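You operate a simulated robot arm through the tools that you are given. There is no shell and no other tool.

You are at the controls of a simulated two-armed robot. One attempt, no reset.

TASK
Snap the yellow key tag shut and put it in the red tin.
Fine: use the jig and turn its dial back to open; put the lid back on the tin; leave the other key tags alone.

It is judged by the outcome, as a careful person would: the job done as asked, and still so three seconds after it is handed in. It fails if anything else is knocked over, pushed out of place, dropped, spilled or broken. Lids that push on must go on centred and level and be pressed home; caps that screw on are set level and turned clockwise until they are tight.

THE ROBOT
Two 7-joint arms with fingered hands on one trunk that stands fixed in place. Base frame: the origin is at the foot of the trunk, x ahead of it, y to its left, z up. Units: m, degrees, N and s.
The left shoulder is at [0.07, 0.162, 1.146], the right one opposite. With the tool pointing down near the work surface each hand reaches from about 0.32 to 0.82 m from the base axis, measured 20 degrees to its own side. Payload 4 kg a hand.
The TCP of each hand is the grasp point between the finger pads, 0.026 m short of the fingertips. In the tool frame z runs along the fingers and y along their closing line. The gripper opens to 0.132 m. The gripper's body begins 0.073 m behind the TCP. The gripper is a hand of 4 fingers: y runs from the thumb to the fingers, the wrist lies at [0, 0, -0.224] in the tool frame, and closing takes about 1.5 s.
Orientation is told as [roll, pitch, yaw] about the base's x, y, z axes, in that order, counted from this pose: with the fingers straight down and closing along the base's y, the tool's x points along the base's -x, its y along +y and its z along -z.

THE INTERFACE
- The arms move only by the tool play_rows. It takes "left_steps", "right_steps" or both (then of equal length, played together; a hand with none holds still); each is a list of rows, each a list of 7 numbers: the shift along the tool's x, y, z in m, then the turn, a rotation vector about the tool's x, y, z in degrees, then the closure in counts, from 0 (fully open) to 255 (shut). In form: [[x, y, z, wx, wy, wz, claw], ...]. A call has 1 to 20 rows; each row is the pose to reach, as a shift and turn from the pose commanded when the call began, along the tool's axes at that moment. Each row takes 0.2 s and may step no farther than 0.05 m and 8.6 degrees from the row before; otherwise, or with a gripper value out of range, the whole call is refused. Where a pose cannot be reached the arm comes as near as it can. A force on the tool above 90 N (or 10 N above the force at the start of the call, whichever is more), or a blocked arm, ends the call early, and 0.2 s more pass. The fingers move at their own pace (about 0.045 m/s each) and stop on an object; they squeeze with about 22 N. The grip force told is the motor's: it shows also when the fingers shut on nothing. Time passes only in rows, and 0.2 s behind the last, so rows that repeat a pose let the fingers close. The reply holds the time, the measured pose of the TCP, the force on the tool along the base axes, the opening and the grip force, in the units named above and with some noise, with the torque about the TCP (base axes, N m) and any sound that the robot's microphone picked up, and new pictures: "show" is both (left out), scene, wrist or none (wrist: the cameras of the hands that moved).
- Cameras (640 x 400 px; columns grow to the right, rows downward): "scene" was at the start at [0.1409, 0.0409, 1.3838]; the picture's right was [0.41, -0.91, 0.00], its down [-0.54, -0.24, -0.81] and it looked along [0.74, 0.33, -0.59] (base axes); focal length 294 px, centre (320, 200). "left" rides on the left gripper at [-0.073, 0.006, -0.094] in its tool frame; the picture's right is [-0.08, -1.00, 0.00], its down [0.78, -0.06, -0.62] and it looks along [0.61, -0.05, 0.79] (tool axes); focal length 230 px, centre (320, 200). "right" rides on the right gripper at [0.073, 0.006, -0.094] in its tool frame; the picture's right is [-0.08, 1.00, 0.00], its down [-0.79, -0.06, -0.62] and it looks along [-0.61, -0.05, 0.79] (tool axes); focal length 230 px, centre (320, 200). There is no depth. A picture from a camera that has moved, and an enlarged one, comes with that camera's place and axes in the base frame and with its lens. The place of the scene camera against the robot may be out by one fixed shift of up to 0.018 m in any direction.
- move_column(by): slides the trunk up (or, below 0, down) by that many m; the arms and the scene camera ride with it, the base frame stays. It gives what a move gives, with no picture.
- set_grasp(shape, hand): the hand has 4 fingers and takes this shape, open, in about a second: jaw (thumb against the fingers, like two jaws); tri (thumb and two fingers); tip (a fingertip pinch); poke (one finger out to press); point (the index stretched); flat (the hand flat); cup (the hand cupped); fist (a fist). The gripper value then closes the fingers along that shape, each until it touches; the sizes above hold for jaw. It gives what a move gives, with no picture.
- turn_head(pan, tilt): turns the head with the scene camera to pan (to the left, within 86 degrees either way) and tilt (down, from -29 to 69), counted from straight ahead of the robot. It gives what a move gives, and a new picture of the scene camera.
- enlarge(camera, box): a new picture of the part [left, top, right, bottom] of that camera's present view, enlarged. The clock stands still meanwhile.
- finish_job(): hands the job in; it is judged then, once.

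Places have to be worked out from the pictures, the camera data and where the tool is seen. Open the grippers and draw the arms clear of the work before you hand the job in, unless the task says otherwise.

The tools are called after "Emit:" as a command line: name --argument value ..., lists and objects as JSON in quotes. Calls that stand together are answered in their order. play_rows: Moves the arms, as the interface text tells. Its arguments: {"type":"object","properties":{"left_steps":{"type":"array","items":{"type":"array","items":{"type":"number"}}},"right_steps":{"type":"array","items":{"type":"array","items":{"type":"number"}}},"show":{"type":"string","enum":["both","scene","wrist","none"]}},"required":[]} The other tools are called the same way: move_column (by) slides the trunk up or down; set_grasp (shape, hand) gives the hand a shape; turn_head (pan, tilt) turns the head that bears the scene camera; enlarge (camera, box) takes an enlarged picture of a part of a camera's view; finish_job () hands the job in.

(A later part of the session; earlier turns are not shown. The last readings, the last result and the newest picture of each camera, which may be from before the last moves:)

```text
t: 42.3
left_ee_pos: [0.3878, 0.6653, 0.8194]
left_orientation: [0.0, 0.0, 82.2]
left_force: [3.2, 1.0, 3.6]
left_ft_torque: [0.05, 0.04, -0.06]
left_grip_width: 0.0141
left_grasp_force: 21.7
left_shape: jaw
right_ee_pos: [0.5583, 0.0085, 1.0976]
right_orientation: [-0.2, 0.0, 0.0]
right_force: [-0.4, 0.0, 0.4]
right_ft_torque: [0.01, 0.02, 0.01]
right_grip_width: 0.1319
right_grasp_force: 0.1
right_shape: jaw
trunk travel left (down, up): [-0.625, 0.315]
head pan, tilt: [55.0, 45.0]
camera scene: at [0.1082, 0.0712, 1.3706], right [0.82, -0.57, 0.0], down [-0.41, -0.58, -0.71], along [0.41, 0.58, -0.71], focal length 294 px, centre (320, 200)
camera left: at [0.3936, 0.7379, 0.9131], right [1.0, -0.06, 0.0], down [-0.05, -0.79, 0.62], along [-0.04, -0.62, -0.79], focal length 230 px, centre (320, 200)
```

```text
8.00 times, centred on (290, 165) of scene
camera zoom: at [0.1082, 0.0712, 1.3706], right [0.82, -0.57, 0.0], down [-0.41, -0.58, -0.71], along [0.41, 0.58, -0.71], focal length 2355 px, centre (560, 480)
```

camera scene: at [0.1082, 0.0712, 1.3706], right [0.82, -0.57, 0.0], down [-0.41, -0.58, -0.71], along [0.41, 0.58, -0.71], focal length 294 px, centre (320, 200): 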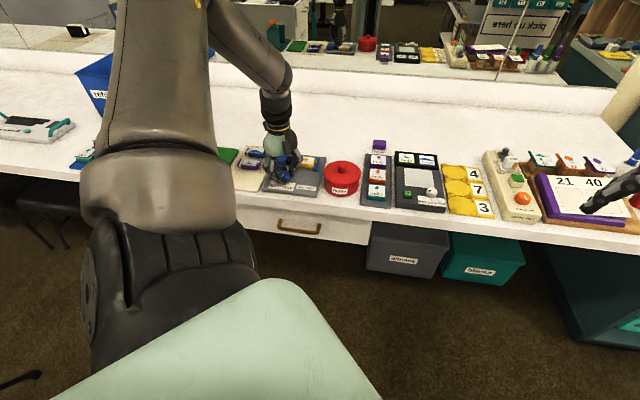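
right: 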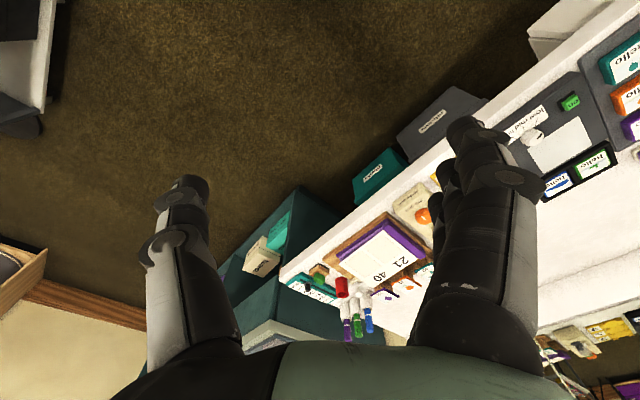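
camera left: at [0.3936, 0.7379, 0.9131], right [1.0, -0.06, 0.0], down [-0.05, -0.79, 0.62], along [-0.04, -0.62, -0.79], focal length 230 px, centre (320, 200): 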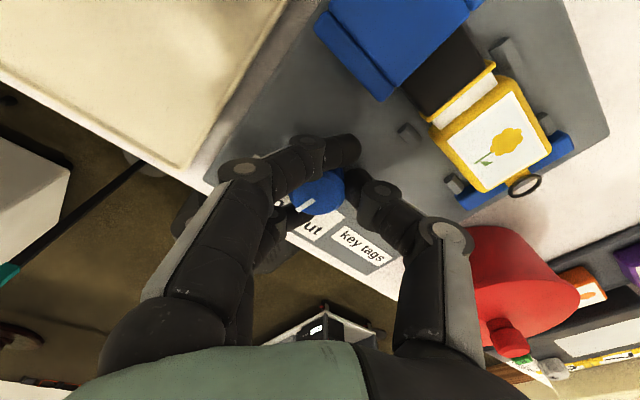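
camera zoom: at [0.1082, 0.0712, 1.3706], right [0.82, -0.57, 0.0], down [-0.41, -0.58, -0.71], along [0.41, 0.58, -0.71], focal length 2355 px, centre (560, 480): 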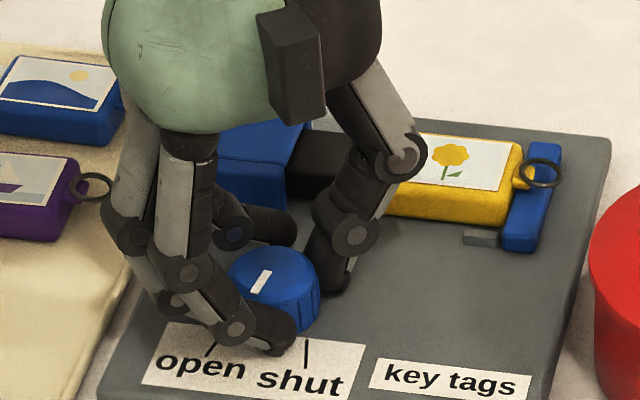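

The dial has followed 40° and the ram has advanced. I'll continue in steps up to another 44°.

Emit:
play_rows --left_steps '[[0, 0, 0, 0, 0, -5, 255], [0, 0, 0, 0, 0, -10, 255], [0, 0, 0, 0, 0, -15, 255], [0, 0, 0, 0, 0, -20, 255], [0, 0, 0, 0, 0, -25, 255], [0, 0, 0, 0, 0, -30, 255], [0, 0, 0, 0, 0, -35, 255], [0, 0, 0, 0, 0, -35, 255]]' --show "both"

Emit:
enlarge --camera "left" --box '[240, 80, 480, 230]'

Emit:
enlarge --camera "scene" --box '[250, 140, 330, 190]'

```text
t: 44.1
left_ee_pos: [0.3878, 0.6665, 0.8191]
left_orientation: [0.1, 0.0, 117.2]
left_force: [-1.4, 5.0, 2.6]
left_ft_torque: [0.02, 0.16, -0.06]
left_grip_width: 0.014
left_grasp_force: 22.2
left_shape: jaw
right_ee_pos: [0.558, 0.0079, 1.0974]
right_orientation: [-0.1, 0.0, 0.1]
right_force: [-0.3, 0.2, -0.1]
right_ft_torque: [-0.01, 0.01, 0.03]
right_grip_width: 0.1318
right_grasp_force: 0.2
right_shape: jaw
trunk travel left (down, up): [-0.625, 0.315]
head pan, tilt: [55.0, 45.0]
camera scene: at [0.1075, 0.0718, 1.3706], right [0.82, -0.57, 0.0], down [-0.41, -0.58, -0.71], along [0.41, 0.58, -0.71], focal length 294 px, centre (320, 200)
camera left: at [0.3498, 0.7278, 0.913], right [0.85, 0.52, 0.0], down [0.41, -0.67, 0.62], along [0.32, -0.53, -0.79], focal length 230 px, centre (320, 200)
```

scene: 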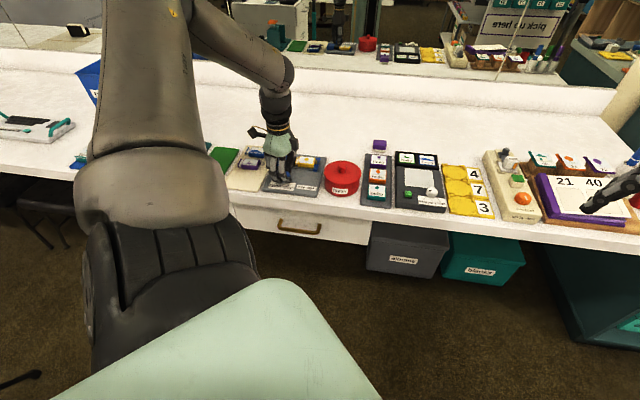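
left: 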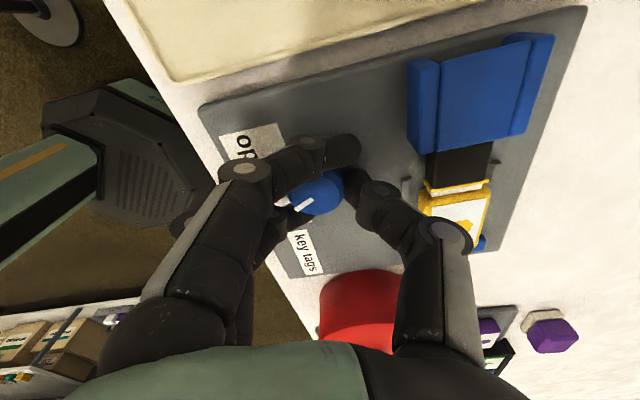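

```text
2.67 times, centred on (360, 155) of left
camera zoom: at [0.3498, 0.7278, 0.913], right [0.85, 0.52, 0.0], down [0.41, -0.67, 0.62], along [0.32, -0.53, -0.79], focal length 614 px, centre (213, 320)
```

zoom: 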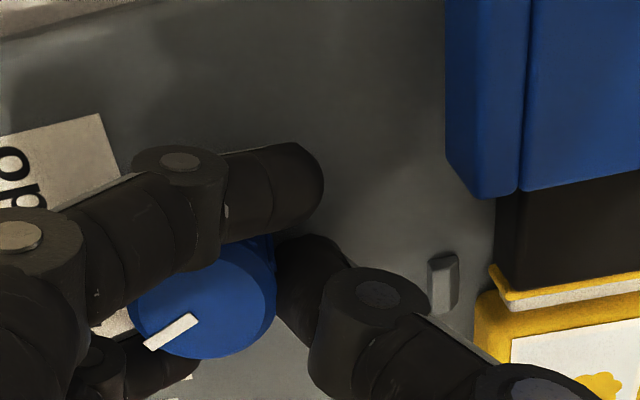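

```text
8.00 times, centred on (290, 165) of scene
camera zoom: at [0.1075, 0.0718, 1.3706], right [0.82, -0.57, 0.0], down [-0.41, -0.58, -0.71], along [0.41, 0.58, -0.71], focal length 2355 px, centre (560, 480)
```

zoom: 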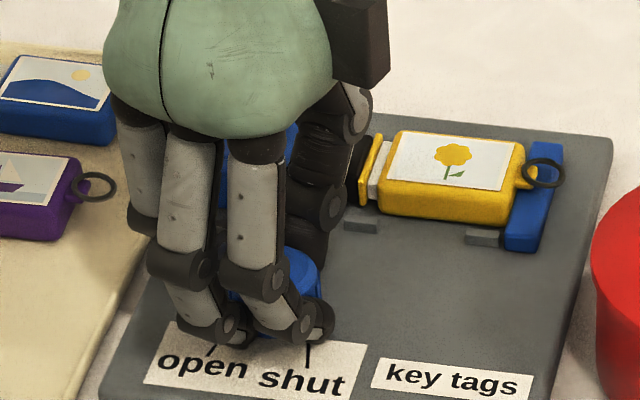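

75° turned: the drawer is about half in, no snap yet, and torque is still low. I'll go on in small steps by another 16°.

Emit:
play_rows --left_steps '[[0, 0, 0, 0, 0, -3, 255], [0, 0, 0, 0, 0, -6, 255], [0, 0, 0, 0, 0, -9, 255], [0, 0, 0, 0, 0, -12, 255], [0, 0, 0, 0, 0, -14, 255], [0, 0, 0, 0, 0, -16, 255], [0, 0, 0, 0, 0, -16, 255]]' --show "wrist"

Emit:
enlarge --camera "left" --box '[240, 80, 480, 230]'

Emit:
enlarge --camera "scene" --box '[250, 140, 330, 190]'

```text
t: 45.7
left_ee_pos: [0.387, 0.6664, 0.8193]
left_orientation: [0.1, -0.1, 133.3]
left_force: [-6.4, 4.0, 1.3]
left_ft_torque: [-0.03, 0.24, -0.01]
left_grip_width: 0.0134
left_grasp_force: 22.2
left_shape: jaw
right_ee_pos: [0.5571, 0.01, 1.0991]
right_orientation: [-0.1, 0.0, 0.1]
right_force: [0.1, 0.4, -0.3]
right_ft_torque: [0.01, 0.02, 0.01]
right_grip_width: 0.1317
right_grasp_force: 0.0
right_shape: jaw
trunk travel left (down, up): [-0.625, 0.315]
head pan, tilt: [55.0, 45.0]
camera left: at [0.3342, 0.7153, 0.9131], right [0.67, 0.74, 0.0], down [0.58, -0.53, 0.62], along [0.46, -0.42, -0.79], focal length 230 px, centre (320, 200)
```

left: 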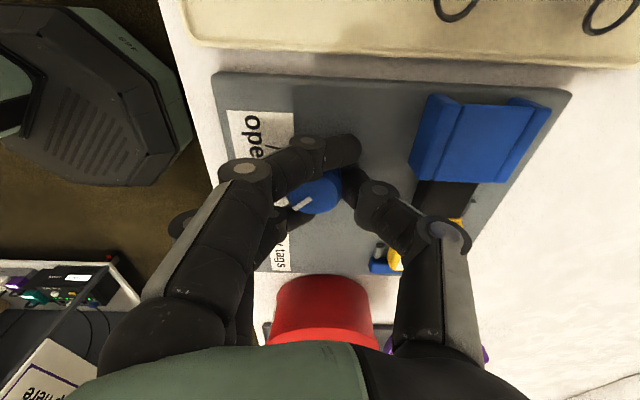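

```text
2.67 times, centred on (360, 155) of left
camera zoom: at [0.3342, 0.7153, 0.9131], right [0.67, 0.74, 0.0], down [0.58, -0.53, 0.62], along [0.46, -0.42, -0.79], focal length 614 px, centre (213, 320)
```

zoom: 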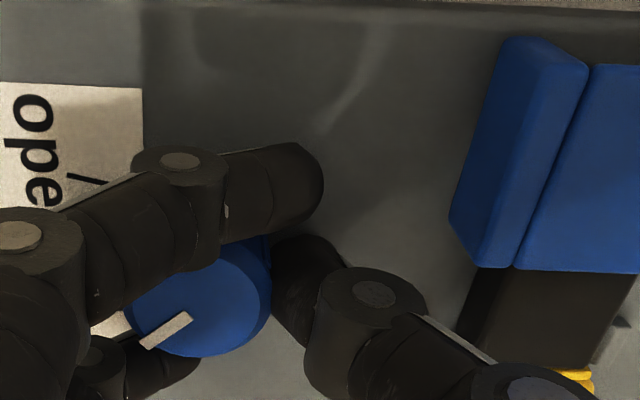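

```text
8.00 times, centred on (290, 165) of scene
camera zoom: at [0.1068, 0.072, 1.3707], right [0.82, -0.57, 0.0], down [-0.4, -0.58, -0.71], along [0.41, 0.58, -0.71], focal length 2355 px, centre (560, 480)
```

zoom: 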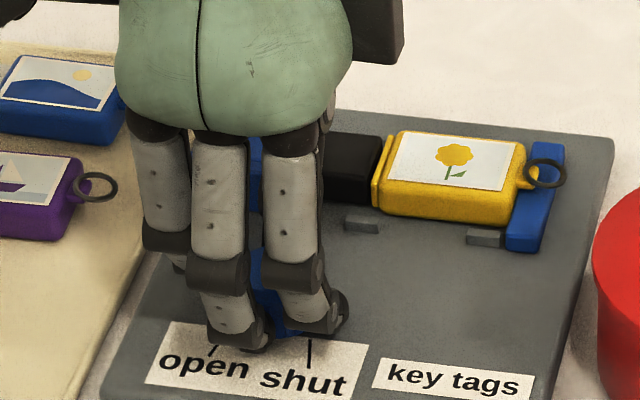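

The drawer looks nearly flush. I'll zoom on the cap gap before turning farther.

Emit:
enlarge --camera "scene" --box '[288, 150, 328, 175]'

```text
16.00 times, centred on (308, 162) of scene
camera zoom: at [0.1068, 0.072, 1.3707], right [0.82, -0.57, 0.0], down [-0.4, -0.58, -0.71], along [0.41, 0.58, -0.71], focal length 4710 px, centre (512, 800)
```

zoom: 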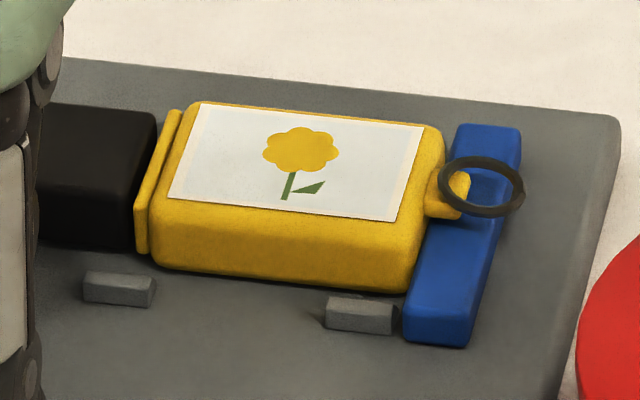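

The cap looks almost flush but no click has been reported. I'll turn a few more degrees and watch for a snap or a torque rise.

Emit:
play_rows --left_steps '[[0, 0, 0, 0, 0, -2, 255], [0, 0, 0, 0, 0, -4, 255], [0, 0, 0, 0, 0, -6, 255], [0, 0, 0, 0, 0, -6, 255]]' --show "wrist"

Emit:
enlarge --camera "left" --box '[240, 80, 480, 230]'

Emit:
enlarge --camera "scene" --box '[288, 150, 328, 175]'

```text
t: 46.7
left_ee_pos: [0.3867, 0.667, 0.8196]
left_orientation: [0.0, 0.1, 139.1]
left_force: [-7.8, 3.2, 1.9]
left_ft_torque: [-0.1, 0.29, -0.02]
left_grip_width: 0.0135
left_grasp_force: 21.7
left_shape: jaw
right_ee_pos: [0.5569, 0.0078, 1.0988]
right_orientation: [-0.1, 0.0, 0.0]
right_force: [0.8, -0.1, 0.4]
right_ft_torque: [0.04, -0.03, 0.04]
right_grip_width: 0.1318
right_grasp_force: 0.0
right_shape: jaw
trunk travel left (down, up): [-0.625, 0.315]
head pan, tilt: [55.0, 45.0]
camera left: at [0.3292, 0.7098, 0.913], right [0.59, 0.8, 0.0], down [0.63, -0.47, 0.62], along [0.5, -0.37, -0.79], focal length 230 px, centre (320, 200)
```

left: 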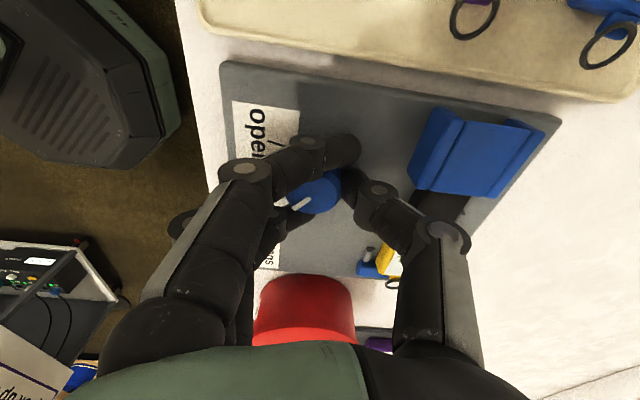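

```text
2.67 times, centred on (360, 155) of left
camera zoom: at [0.3292, 0.7098, 0.913], right [0.59, 0.8, 0.0], down [0.63, -0.47, 0.62], along [0.5, -0.37, -0.79], focal length 614 px, centre (213, 320)
```

zoom: 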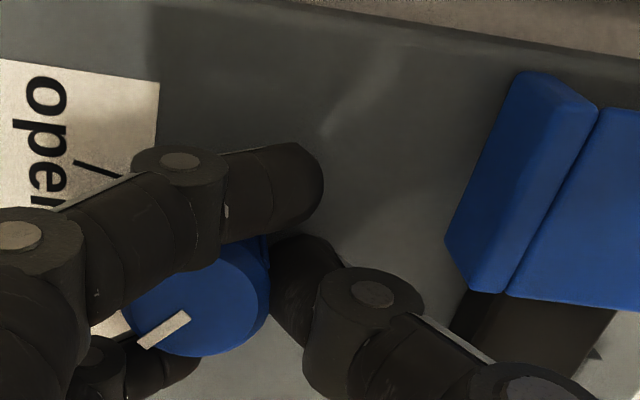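

```text
16.00 times, centred on (308, 162) of scene
camera zoom: at [0.1066, 0.0717, 1.3707], right [0.82, -0.57, 0.0], down [-0.4, -0.58, -0.71], along [0.41, 0.58, -0.71], focal length 4710 px, centre (512, 800)
```

zoom: 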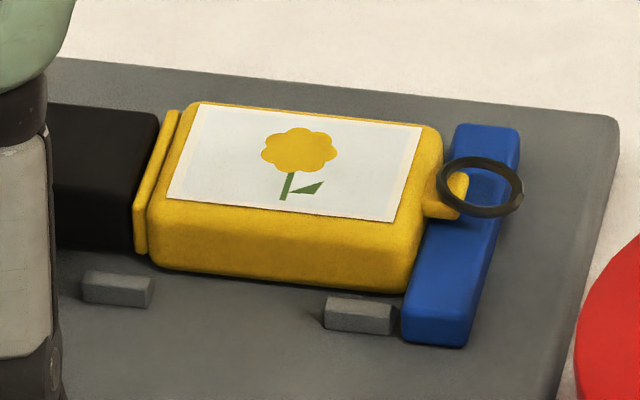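

No visible change in the cap over the last 6°: it sits against the body, and the pointer is about 47° past the centre line on the "shut" side. I'll try 4° more to check for an end stop.

Emit:
play_rows --left_steps '[[0, 0, 0, 0, 0, -2, 255], [0, 0, 0, 0, 0, -4, 255], [0, 0, 0, 0, 0, -4, 255]]' --show "wrist"

Emit:
enlarge --camera "left" --box '[240, 80, 480, 230]'

Emit:
enlarge --camera "scene" --box '[288, 150, 328, 175]'

```text
t: 47.5
left_ee_pos: [0.3867, 0.6682, 0.8202]
left_orientation: [0.0, 0.0, 143.1]
left_force: [-8.3, 3.3, 0.6]
left_ft_torque: [-0.1, 0.28, -0.14]
left_grip_width: 0.0134
left_grasp_force: 22.5
left_shape: jaw
right_ee_pos: [0.558, 0.0076, 1.0973]
right_orientation: [-0.1, 0.1, 0.0]
right_force: [-0.4, 0.2, 0.5]
right_ft_torque: [0.0, 0.03, -0.06]
right_grip_width: 0.1318
right_grasp_force: 0.1
right_shape: jaw
trunk travel left (down, up): [-0.625, 0.315]
head pan, tilt: [55.0, 45.0]
camera left: at [0.3263, 0.7056, 0.9131], right [0.54, 0.84, 0.0], down [0.66, -0.42, 0.62], along [0.52, -0.33, -0.79], focal length 230 px, centre (320, 200)
```

left: 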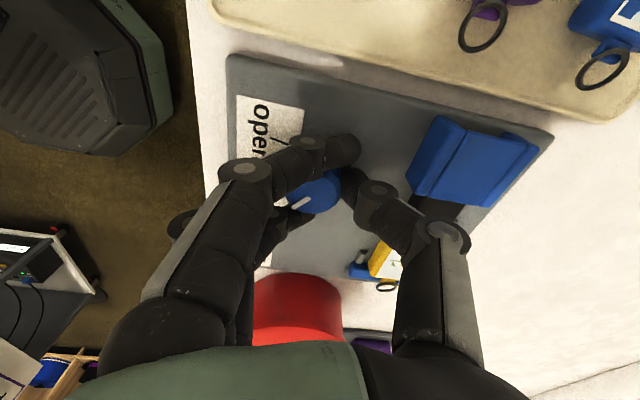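

```text
2.67 times, centred on (360, 155) of left
camera zoom: at [0.3263, 0.7056, 0.9131], right [0.54, 0.84, 0.0], down [0.66, -0.42, 0.62], along [0.52, -0.33, -0.79], focal length 614 px, centre (213, 320)
```

zoom: 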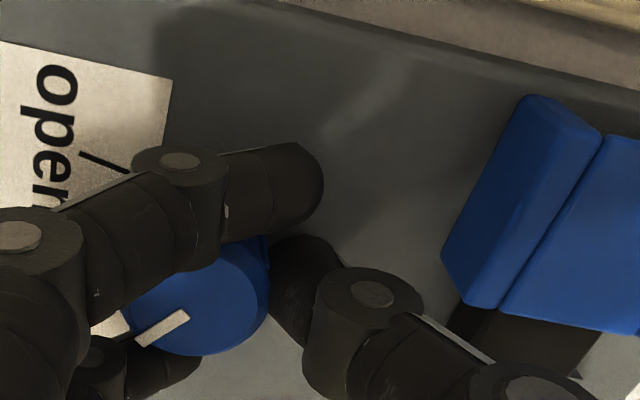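

```text
16.00 times, centred on (308, 162) of scene
camera zoom: at [0.1067, 0.0718, 1.3707], right [0.82, -0.57, 0.0], down [-0.4, -0.58, -0.71], along [0.41, 0.58, -0.71], focal length 4710 px, centre (512, 800)
```

zoom: 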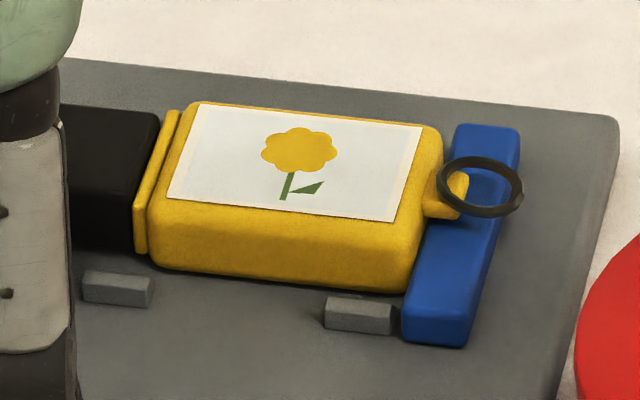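

Torque about the dial axis has begun to rise (−0.14 N·m), so it is at or near the end stop. I'll press a few degrees more to be sure the tag snaps.

Emit:
play_rows --left_steps '[[0, 0, 0, 0, 0, -2, 255], [0, 0, 0, 0, 0, -4, 255], [0, 0, 0, 0, 0, -6, 255], [0, 0, 0, 0, 0, -6, 255]]' --show "wrist"

Emit:
enlarge --camera "left" --box '[240, 80, 480, 230]'

Emit:
enlarge --camera "scene" --box '[292, 152, 316, 167]'

```text
t: 48.5
left_ee_pos: [0.3869, 0.6674, 0.8184]
left_orientation: [-0.2, 0.1, 149.1]
left_force: [-6.7, 8.8, 7.2]
left_ft_torque: [-0.04, 0.29, -0.23]
left_grip_width: 0.0132
left_grasp_force: 21.8
left_shape: jaw
right_ee_pos: [0.5568, 0.008, 1.0985]
right_orientation: [-0.1, 0.0, 0.0]
right_force: [0.4, -0.5, -0.3]
right_ft_torque: [0.02, 0.0, 0.02]
right_grip_width: 0.1317
right_grasp_force: 0.0
right_shape: jaw
trunk travel left (down, up): [-0.625, 0.315]
head pan, tilt: [55.0, 45.0]
camera left: at [0.3225, 0.6981, 0.9128], right [0.44, 0.9, 0.0], down [0.7, -0.35, 0.62], along [0.55, -0.27, -0.79], focal length 230 px, centre (320, 200)
```

left: 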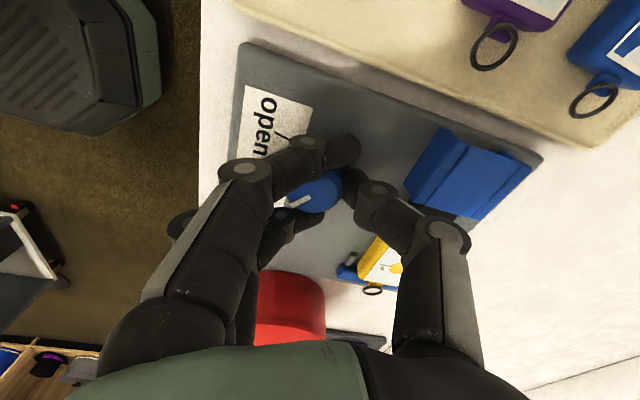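

```text
2.67 times, centred on (360, 155) of left
camera zoom: at [0.3225, 0.6981, 0.9128], right [0.44, 0.9, 0.0], down [0.7, -0.35, 0.62], along [0.55, -0.27, -0.79], focal length 614 px, centre (213, 320)
```

zoom: 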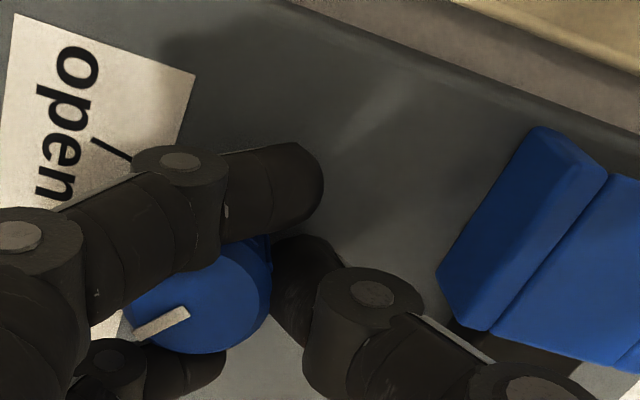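

```text
16.00 times, centred on (304, 160) of scene
camera zoom: at [0.1064, 0.0721, 1.3707], right [0.82, -0.57, 0.0], down [-0.4, -0.58, -0.71], along [0.41, 0.58, -0.71], focal length 4710 px, centre (576, 848)
```

zoom: 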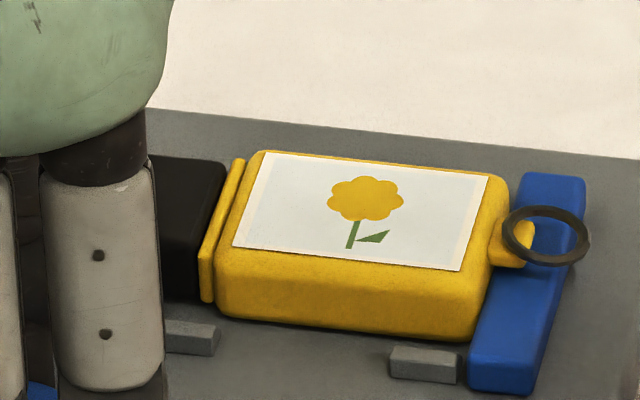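

The torque reached 0.23 N·m with the hand starting to slip: the dial is on its end stop and the cap sits flush against the body. Now I turn the dial back to "open" by about 104°.

Emit:
play_rows --left_steps '[[0, 0, 0, 0, 0, 6, 255], [0, 0, 0, 0, 0, 13, 255], [0, 0, 0, 0, 0, 20, 255], [0, 0, 0, 0, 0, 27, 255], [0, 0, 0, 0, 0, 34, 255], [0, 0, 0, 0, 0, 41, 255], [0, 0, 0, 0, 0, 48, 255], [0, 0, 0, 0, 0, 55, 255], [0, 0, 0, 0, 0, 62, 255], [0, 0, 0, 0, 0, 69, 255], [0, 0, 0, 0, 0, 76, 255], [0, 0, 0, 0, 0, 83, 255], [0, 0, 0, 0, 0, 90, 255], [0, 0, 0, 0, 0, 97, 255], [0, 0, 0, 0, 0, 102, 255], [0, 0, 0, 0, 0, 104, 255], [0, 0, 0, 0, 0, 104, 255]]' --show "both"

Emit:
enlarge --camera "left" --box '[200, 60, 440, 210]'

Emit:
enlarge --camera "scene" --box '[258, 145, 330, 190]'

```text
t: 52.1
left_ee_pos: [0.389, 0.6631, 0.819]
left_orientation: [0.0, 0.2, 45.0]
left_force: [8.0, -16.7, -4.9]
left_ft_torque: [-0.17, -0.21, 0.07]
left_grip_width: 0.0137
left_grasp_force: 21.8
left_shape: jaw
right_ee_pos: [0.5601, 0.0067, 1.0971]
right_orientation: [0.0, 0.1, 0.0]
right_force: [0.2, -0.3, 1.5]
right_ft_torque: [0.02, -0.01, 0.03]
right_grip_width: 0.1319
right_grasp_force: 0.0
right_shape: jaw
trunk travel left (down, up): [-0.625, 0.315]
head pan, tilt: [55.0, 45.0]
camera scene: at [0.1094, 0.0696, 1.3705], right [0.82, -0.57, 0.0], down [-0.41, -0.58, -0.71], along [0.4, 0.58, -0.71], focal length 294 px, centre (320, 200)
camera left: at [0.4371, 0.7183, 0.9132], right [0.76, -0.65, 0.0], down [-0.51, -0.6, 0.62], along [-0.4, -0.47, -0.79], focal length 230 px, centre (320, 200)
```

scene: 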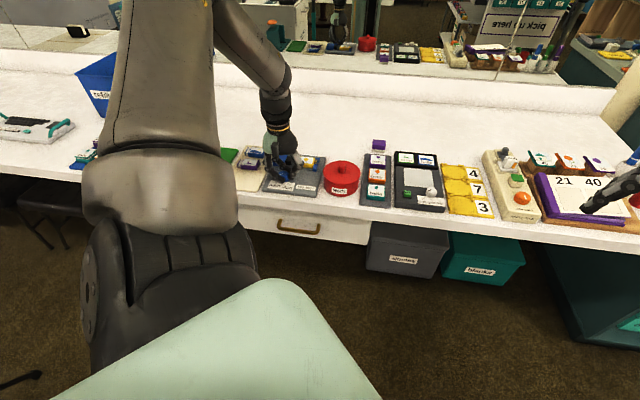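
left: 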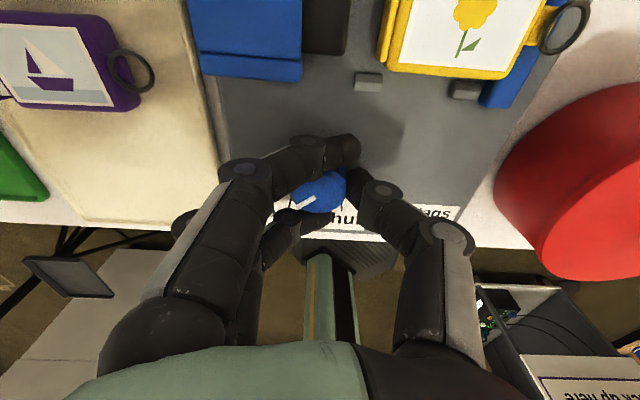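

```text
2.67 times, centred on (320, 135) of left
camera zoom: at [0.4371, 0.7183, 0.9132], right [0.76, -0.65, 0.0], down [-0.51, -0.6, 0.62], along [-0.4, -0.47, -0.79], focal length 614 px, centre (320, 373)
```

zoom: 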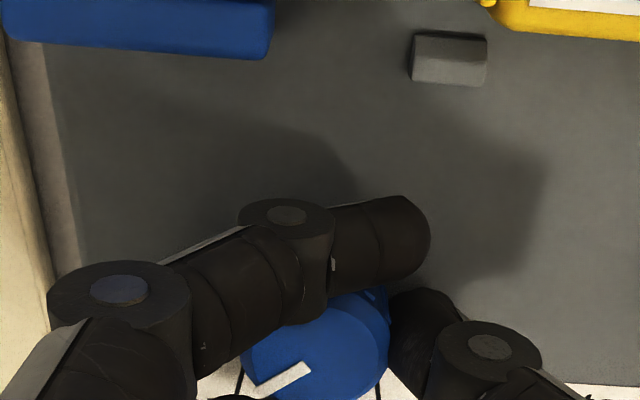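

```text
8.89 times, centred on (294, 168) of scene
camera zoom: at [0.1094, 0.0696, 1.3705], right [0.82, -0.57, 0.0], down [-0.41, -0.58, -0.71], along [0.4, 0.58, -0.71], focal length 2617 px, centre (551, 489)
```

zoom: 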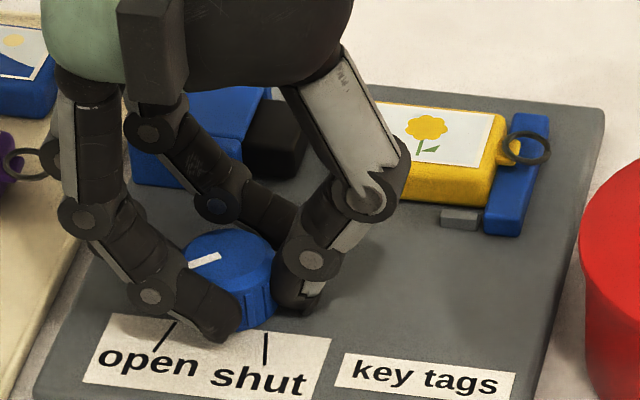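

The dial is back at "open" and the ram has retracted from the shut tag. I'll open the fingers in place and rise.

Emit:
play_rows --left_steps '[[0, 0, 0, 0, 0, 0, 200], [0, 0, 0, 0, 0, 0, 139], [0, 0, 0, 0, 0, 0, 139], [0, 0, 0, 0, 0, 0, 139], [0, 0, -0.02, 0, 0, 0, 139], [0, 0, -0.05, 0, 0, 0, 100], [0, 0, -0.085, 0, 0, 0, 0], [0, 0, -0.085, 0, 0, 0, 0]]' --show "wrist"

Emit:
enlarge --camera "left" --box '[220, 0, 460, 150]'

Emit:
enlarge --camera "scene" --box '[258, 145, 330, 190]'

```text
t: 53.9
left_ee_pos: [0.3924, 0.6634, 0.9023]
left_orientation: [-0.2, 0.1, 45.1]
left_force: [0.3, 0.2, 0.9]
left_ft_torque: [-0.01, 0.01, 0.0]
left_grip_width: 0.1275
left_grasp_force: 0.0
left_shape: jaw
right_ee_pos: [0.5591, 0.009, 1.0971]
right_orientation: [-0.1, 0.0, 0.0]
right_force: [0.1, 0.0, 0.4]
right_ft_torque: [-0.02, 0.03, -0.02]
right_grip_width: 0.1319
right_grasp_force: 0.0
right_shape: jaw
trunk travel left (down, up): [-0.625, 0.315]
head pan, tilt: [55.0, 45.0]
camera left: at [0.4407, 0.7192, 0.9963], right [0.76, -0.65, 0.0], down [-0.51, -0.6, 0.62], along [-0.4, -0.47, -0.79], focal length 230 px, centre (320, 200)
```

left: 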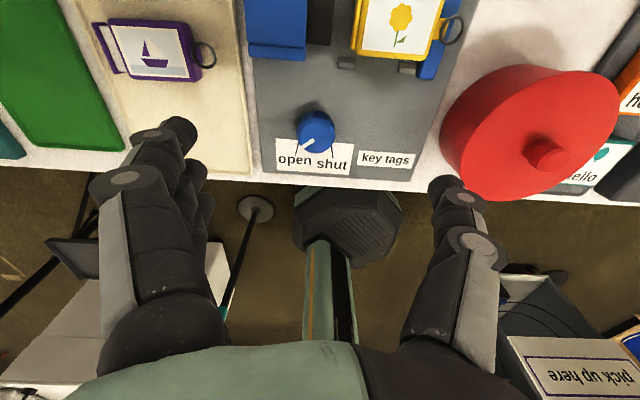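

```text
2.67 times, centred on (340, 75) of left
camera zoom: at [0.4407, 0.7192, 0.9963], right [0.76, -0.65, 0.0], down [-0.51, -0.6, 0.62], along [-0.4, -0.47, -0.79], focal length 614 px, centre (267, 533)
```

zoom: 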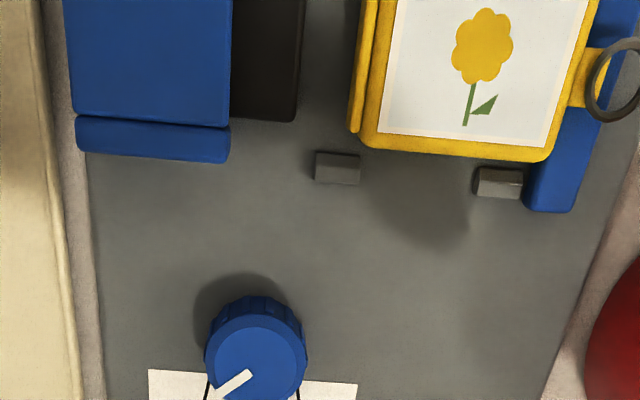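

```text
8.89 times, centred on (294, 168) of scene
camera zoom: at [0.1083, 0.0722, 1.3705], right [0.82, -0.57, 0.0], down [-0.41, -0.58, -0.71], along [0.41, 0.58, -0.71], focal length 2617 px, centre (551, 489)
```

zoom: 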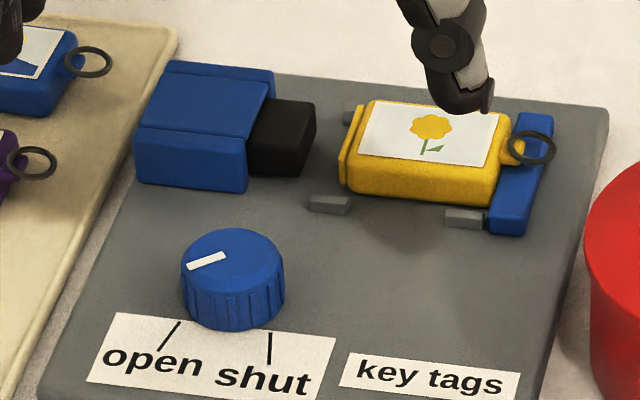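

The tag stays shut with the ram retracted, and the dial pointer is back where it started. Next the lid: I'll move over the tin's knob with yaw 45°.

Emit:
play_rows --left_steps '[[0, -0.01, -0.02, 0, 0, 0, 0], [-0.002, -0.05, -0.02, 0, 0, 0, 0], [-0.004, -0.09, -0.02, 0, 0, 0, 0], [-0.006, -0.13, -0.02, 0, 0, 0, 0], [-0.007, -0.1633, -0.02, 0, 0, 0, 0], [-0.007, -0.1633, -0.02, 0, 0, 0, 0]]' --show "wrist"

Emit:
enlarge --camera "left" --box '[200, 40, 440, 190]'

Emit:
enlarge --camera "scene" --box '[290, 140, 394, 205]'

```text
t: 55.3
left_ee_pos: [0.5087, 0.5558, 0.926]
left_orientation: [-0.1, 0.1, 45.1]
left_force: [-0.2, -0.4, 0.0]
left_ft_torque: [0.01, -0.05, 0.0]
left_grip_width: 0.1324
left_grasp_force: 0.1
left_shape: jaw
right_ee_pos: [0.5585, 0.0073, 1.0984]
right_orientation: [-0.2, 0.0, 0.0]
right_force: [0.0, -0.4, 0.3]
right_ft_torque: [0.02, -0.03, -0.01]
right_grip_width: 0.1317
right_grasp_force: 0.0
right_shape: jaw
trunk travel left (down, up): [-0.625, 0.315]
head pan, tilt: [55.0, 45.0]
camera left: at [0.5563, 0.6115, 1.0192], right [0.76, -0.65, 0.0], down [-0.51, -0.6, 0.62], along [-0.4, -0.47, -0.79], focal length 230 px, centre (320, 200)
```

left: 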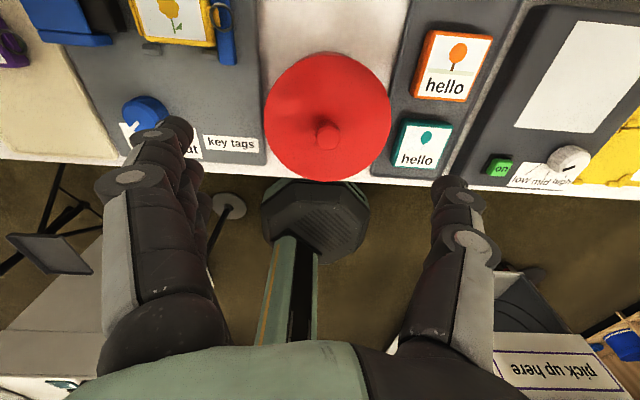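

```text
2.67 times, centred on (320, 115) of left
camera zoom: at [0.5563, 0.6115, 1.0192], right [0.76, -0.65, 0.0], down [-0.51, -0.6, 0.62], along [-0.4, -0.47, -0.79], focal length 614 px, centre (320, 427)
```

zoom: 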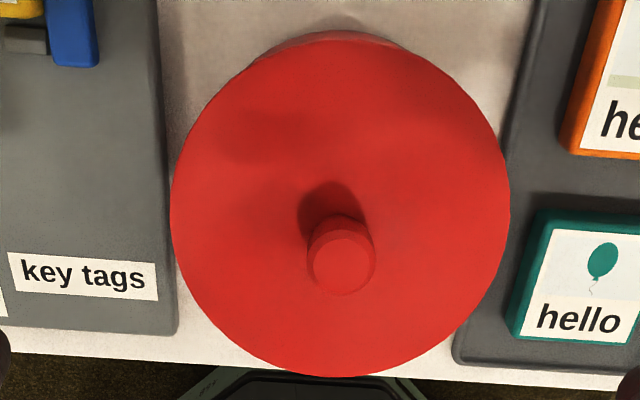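

```text
6.15 times, centred on (342, 172) of scene
camera zoom: at [0.107, 0.0718, 1.3707], right [0.82, -0.57, 0.0], down [-0.4, -0.58, -0.71], along [0.41, 0.58, -0.71], focal length 1812 px, centre (185, 369)
```

zoom: 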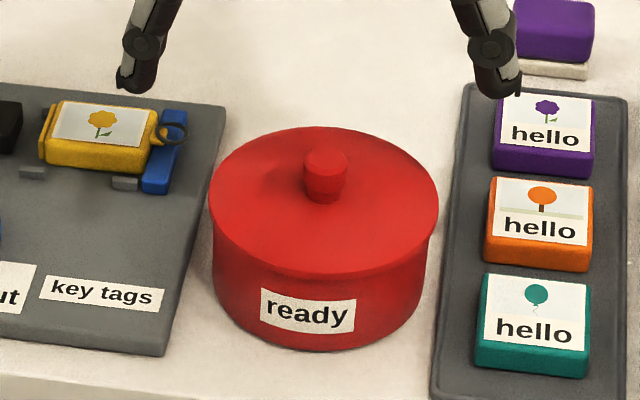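

The knob axis is about (1, −6) mm from the TCP axis and the lid top is roughly z≈0.82. I'll centre on it and go down to z≈0.875 with the fingers at 60 mm to refine the height.

Emit:
play_rows --left_steps '[[0.001, -0.006, 0, 0, 0, 0, 100], [0.001, -0.006, 0.02, 0, 0, 0, 139], [0.001, -0.006, 0.04, 0, 0, 0, 139], [0.001, -0.006, 0.051, 0, 0, 0, 139], [0.001, -0.006, 0.051, 0, 0, 0, 139]]' --show "wrist"

Emit:
enlarge --camera "left" --box '[200, 50, 440, 200]'

Emit:
enlarge --camera "scene" --box '[290, 140, 394, 205]'

```text
t: 56.5
left_ee_pos: [0.5116, 0.5512, 0.8741]
left_orientation: [-0.1, 0.1, 45.1]
left_force: [-0.4, -0.3, 0.5]
left_ft_torque: [0.0, 0.0, 0.01]
left_grip_width: 0.0608
left_grasp_force: 0.0
left_shape: jaw
right_ee_pos: [0.5582, 0.0079, 1.0973]
right_orientation: [0.0, 0.0, 0.0]
right_force: [0.4, -0.3, -0.5]
right_ft_torque: [0.06, -0.01, 0.0]
right_grip_width: 0.1314
right_grasp_force: 0.1
right_shape: jaw
trunk travel left (down, up): [-0.625, 0.315]
head pan, tilt: [55.0, 45.0]
camera left: at [0.5599, 0.6059, 0.9682], right [0.76, -0.65, 0.0], down [-0.51, -0.6, 0.62], along [-0.4, -0.47, -0.79], focal length 230 px, centre (320, 200)
```

left: 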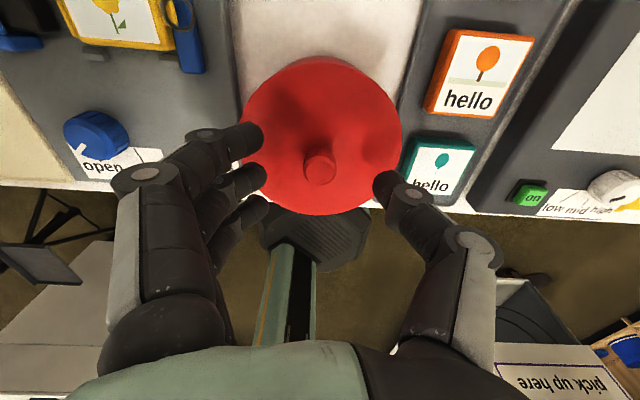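

```text
2.67 times, centred on (320, 125) of left
camera zoom: at [0.5599, 0.6059, 0.9682], right [0.76, -0.65, 0.0], down [-0.51, -0.6, 0.62], along [-0.4, -0.47, -0.79], focal length 614 px, centre (320, 400)
```

zoom: 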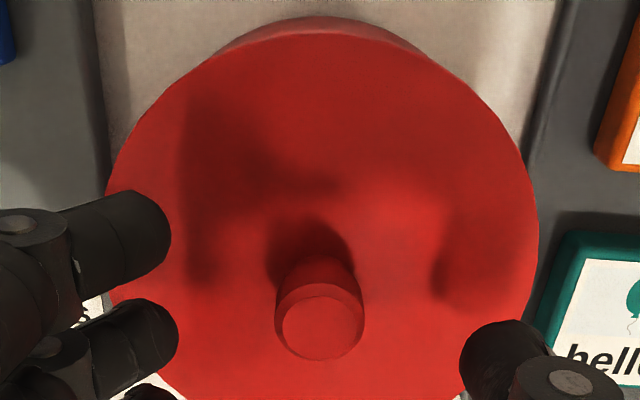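

```text
6.15 times, centred on (342, 172) of scene
camera zoom: at [0.1078, 0.0715, 1.3706], right [0.82, -0.57, 0.0], down [-0.41, -0.58, -0.71], along [0.41, 0.58, -0.71], focal length 1812 px, centre (185, 369)
```

zoom: 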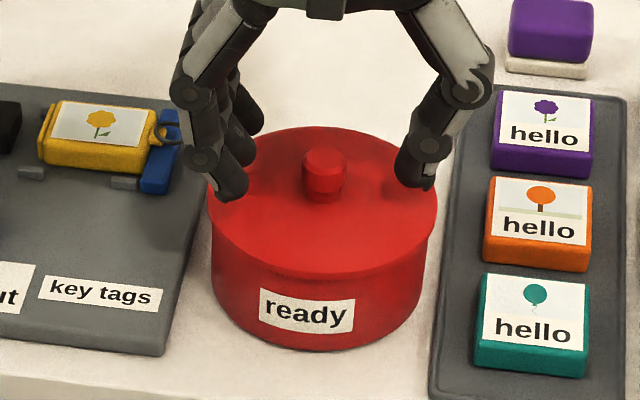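

Three views agree: lid top z≈0.816, radius about 55 mm, knob about 22 mm tall. I'll descend to z≈0.842 and close on the knob.

Emit:
play_rows --left_steps '[[0.002, 0, 0.012, 0, 0, 0, 139], [0.002, 0, 0.024, 0, 0, 0, 139], [0.002, 0, 0.032, 0, 0, 0, 139], [0.002, 0, 0.032, 0, 0, 0, 180], [0.002, 0, 0.032, 0, 0, 0, 220], [0.002, 0, 0.032, 0, 0, 0, 255], [0.002, 0, 0.032, 0, 0, 0, 255], [0.002, 0, 0.032, 0, 0, 0, 255]]' --show "wrist"

Emit:
enlarge --camera "left" --box '[200, 70, 440, 220]'

Emit:
enlarge --camera "scene" --box '[290, 140, 394, 205]'

```text
t: 57.6
left_ee_pos: [0.5101, 0.5495, 0.8581]
left_orientation: [-0.1, -1.4, 45.3]
left_force: [-18.2, -12.6, 50.3]
left_ft_torque: [0.4, 2.16, 0.34]
left_grip_width: 0.0326
left_grasp_force: 21.9
left_shape: jaw
right_ee_pos: [0.5532, 0.0012, 1.0997]
right_orientation: [0.3, -0.3, 0.0]
right_force: [-1.3, 0.0, -0.6]
right_ft_torque: [0.0, 0.0, 0.0]
right_grip_width: 0.132
right_grasp_force: 0.1
right_shape: jaw
trunk travel left (down, up): [-0.625, 0.315]
head pan, tilt: [55.0, 45.0]
stopped in row 5 (left hand): the force on the tool passed its limit at 91 N (the readings are from after the stop); the commanded pose is now the measured one
camera left: at [0.5572, 0.6027, 0.9538], right [0.76, -0.65, 0.0], down [-0.52, -0.61, 0.6], along [-0.39, -0.46, -0.8], focal length 230 px, centre (320, 200)
```

left: 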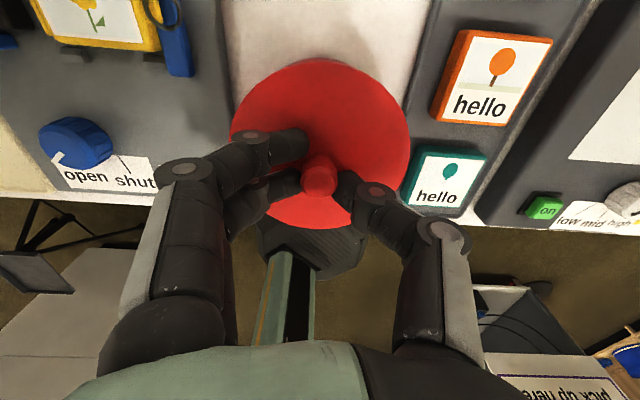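

```text
2.67 times, centred on (320, 145) of left
camera zoom: at [0.5572, 0.6027, 0.9538], right [0.76, -0.65, 0.0], down [-0.52, -0.61, 0.6], along [-0.39, -0.46, -0.8], focal length 614 px, centre (320, 347)
```

zoom: 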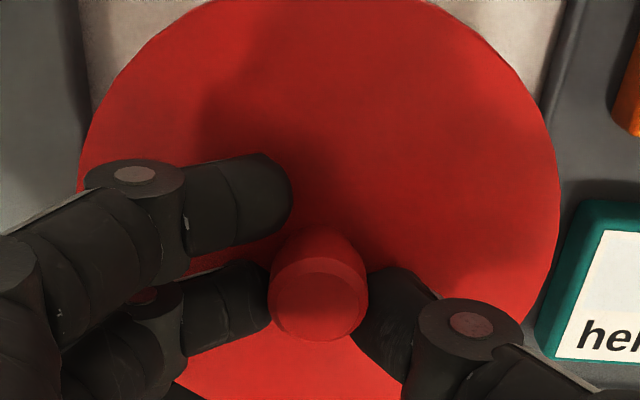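

```text
6.15 times, centred on (342, 172) of scene
camera zoom: at [0.1005, 0.0637, 1.3712], right [0.82, -0.57, 0.0], down [-0.4, -0.58, -0.71], along [0.41, 0.58, -0.7], focal length 1812 px, centre (185, 369)
```

zoom: 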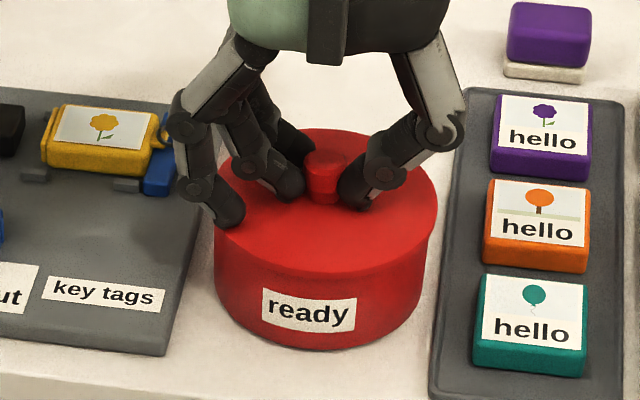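

The fingertips met the lid earlier than expected (the lid top is nearer z≈0.838) and pressed hard; the tin still stands in place. I'll open a little and back off upward at once.

Emit:
play_rows --left_steps '[[0, 0, -0.003, 0, 0, 0, 160], [0, 0, -0.006, 0, 0, 0, 150], [0, 0, -0.009, 0, 0, 0, 139], [0, 0, -0.012, 0, 0, 0, 139], [0, 0, -0.012, 0, 0, 0, 139]]' --show "both"

Emit:
enlarge --camera "scene" --box '[290, 140, 394, 205]'

Emit:
enlarge --camera "left" --box '[200, 50, 440, 200]'

```text
t: 58.8
left_ee_pos: [0.511, 0.5542, 0.8618]
left_orientation: [0.0, -1.0, 45.3]
left_force: [-1.8, -3.5, 6.5]
left_ft_torque: [0.03, 0.27, 0.13]
left_grip_width: 0.0581
left_grasp_force: 0.1
left_shape: jaw
right_ee_pos: [0.5574, 0.0069, 1.0973]
right_orientation: [-0.1, 0.1, 0.0]
right_force: [0.2, -0.8, 0.1]
right_ft_torque: [-0.01, 0.0, -0.05]
right_grip_width: 0.1317
right_grasp_force: 0.1
right_shape: jaw
trunk travel left (down, up): [-0.625, 0.315]
head pan, tilt: [55.0, 45.0]
camera scene: at [0.1073, 0.0702, 1.3705], right [0.82, -0.57, 0.0], down [-0.41, -0.58, -0.71], along [0.41, 0.58, -0.71], focal length 294 px, centre (320, 200)
camera left: at [0.5587, 0.6076, 0.9562], right [0.76, -0.65, 0.0], down [-0.52, -0.61, 0.6], along [-0.39, -0.46, -0.8], focal length 230 px, centre (320, 200)
```

scene: 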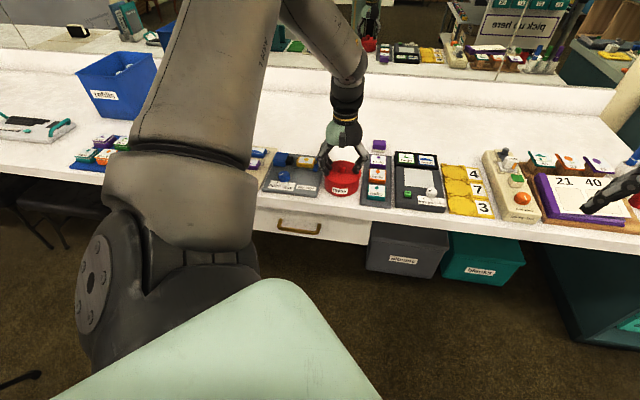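
left: 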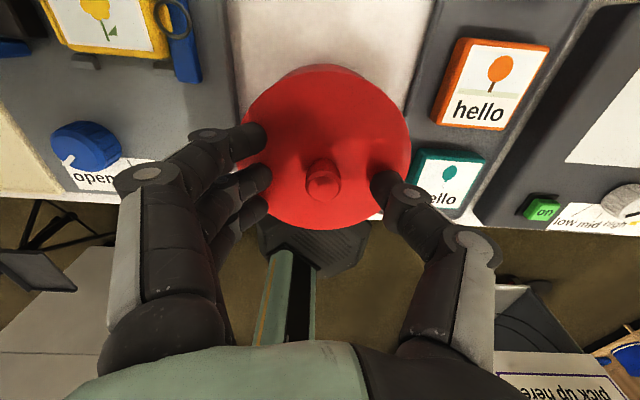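

```text
6.15 times, centred on (342, 172) of scene
camera zoom: at [0.1073, 0.0702, 1.3705], right [0.82, -0.57, 0.0], down [-0.41, -0.58, -0.71], along [0.41, 0.58, -0.71], focal length 1812 px, centre (185, 369)
```

zoom: 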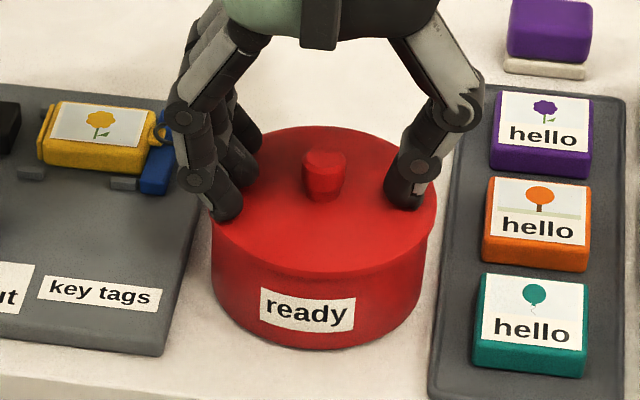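

```text
2.67 times, centred on (320, 125) of left
camera zoom: at [0.5587, 0.6076, 0.9562], right [0.76, -0.65, 0.0], down [-0.52, -0.61, 0.6], along [-0.39, -0.46, -0.8], focal length 614 px, centre (320, 400)
```

zoom: 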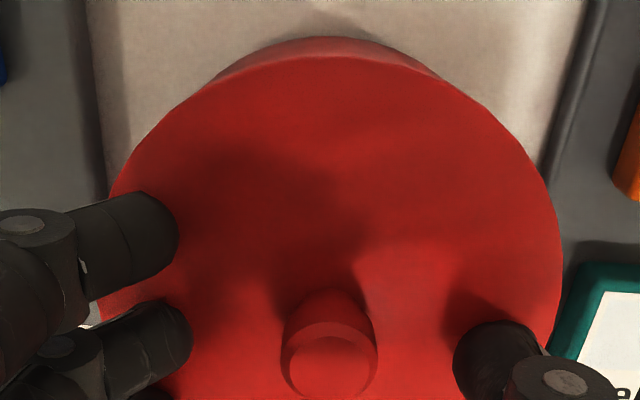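

The tin is undisturbed. At z≈0.862 there is only light contact, so the lid top is at about 0.840. I'll raise 6 mm, correct the 1° pitch and check centring on the knob.

Emit:
play_rows --left_steps '[[0, 0, -0.004, 0, 0.5, 0, 139], [0, 0, -0.007, 0, 1.0, 0.2, 139], [0, 0, -0.007, 0, 1.0, 0.2, 139]]' --show "wrist"

Emit:
enlarge --camera "left" --box '[200, 70, 440, 220]'

```text
t: 59.6
left_ee_pos: [0.514, 0.5563, 0.8676]
left_orientation: [0.0, 0.2, 45.1]
left_force: [0.4, 0.5, 0.5]
left_ft_torque: [0.02, -0.01, 0.0]
left_grip_width: 0.0595
left_grasp_force: 0.0
left_shape: jaw
right_ee_pos: [0.5593, 0.0079, 1.0966]
right_orientation: [-0.1, 0.0, 0.1]
right_force: [-0.6, 0.0, -0.4]
right_ft_torque: [-0.02, -0.05, 0.0]
right_grip_width: 0.1318
right_grasp_force: 0.1
right_shape: jaw
trunk travel left (down, up): [-0.625, 0.315]
head pan, tilt: [55.0, 45.0]
camera left: at [0.5622, 0.6109, 0.9623], right [0.76, -0.65, 0.0], down [-0.51, -0.6, 0.62], along [-0.4, -0.47, -0.79], focal length 230 px, centre (320, 200)
```

left: 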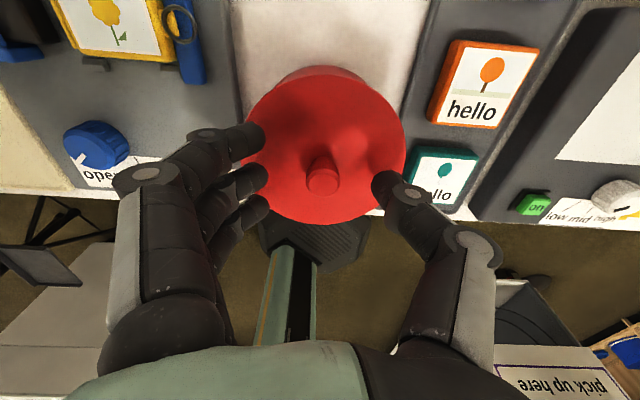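

```text
2.67 times, centred on (320, 145) of left
camera zoom: at [0.5622, 0.6109, 0.9623], right [0.76, -0.65, 0.0], down [-0.51, -0.6, 0.62], along [-0.4, -0.47, -0.79], focal length 614 px, centre (320, 347)
```

zoom: 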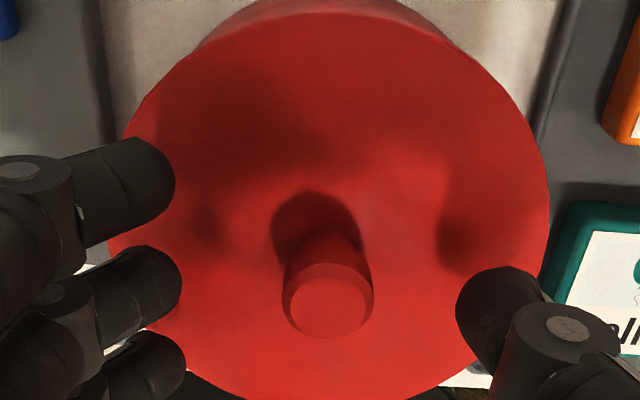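

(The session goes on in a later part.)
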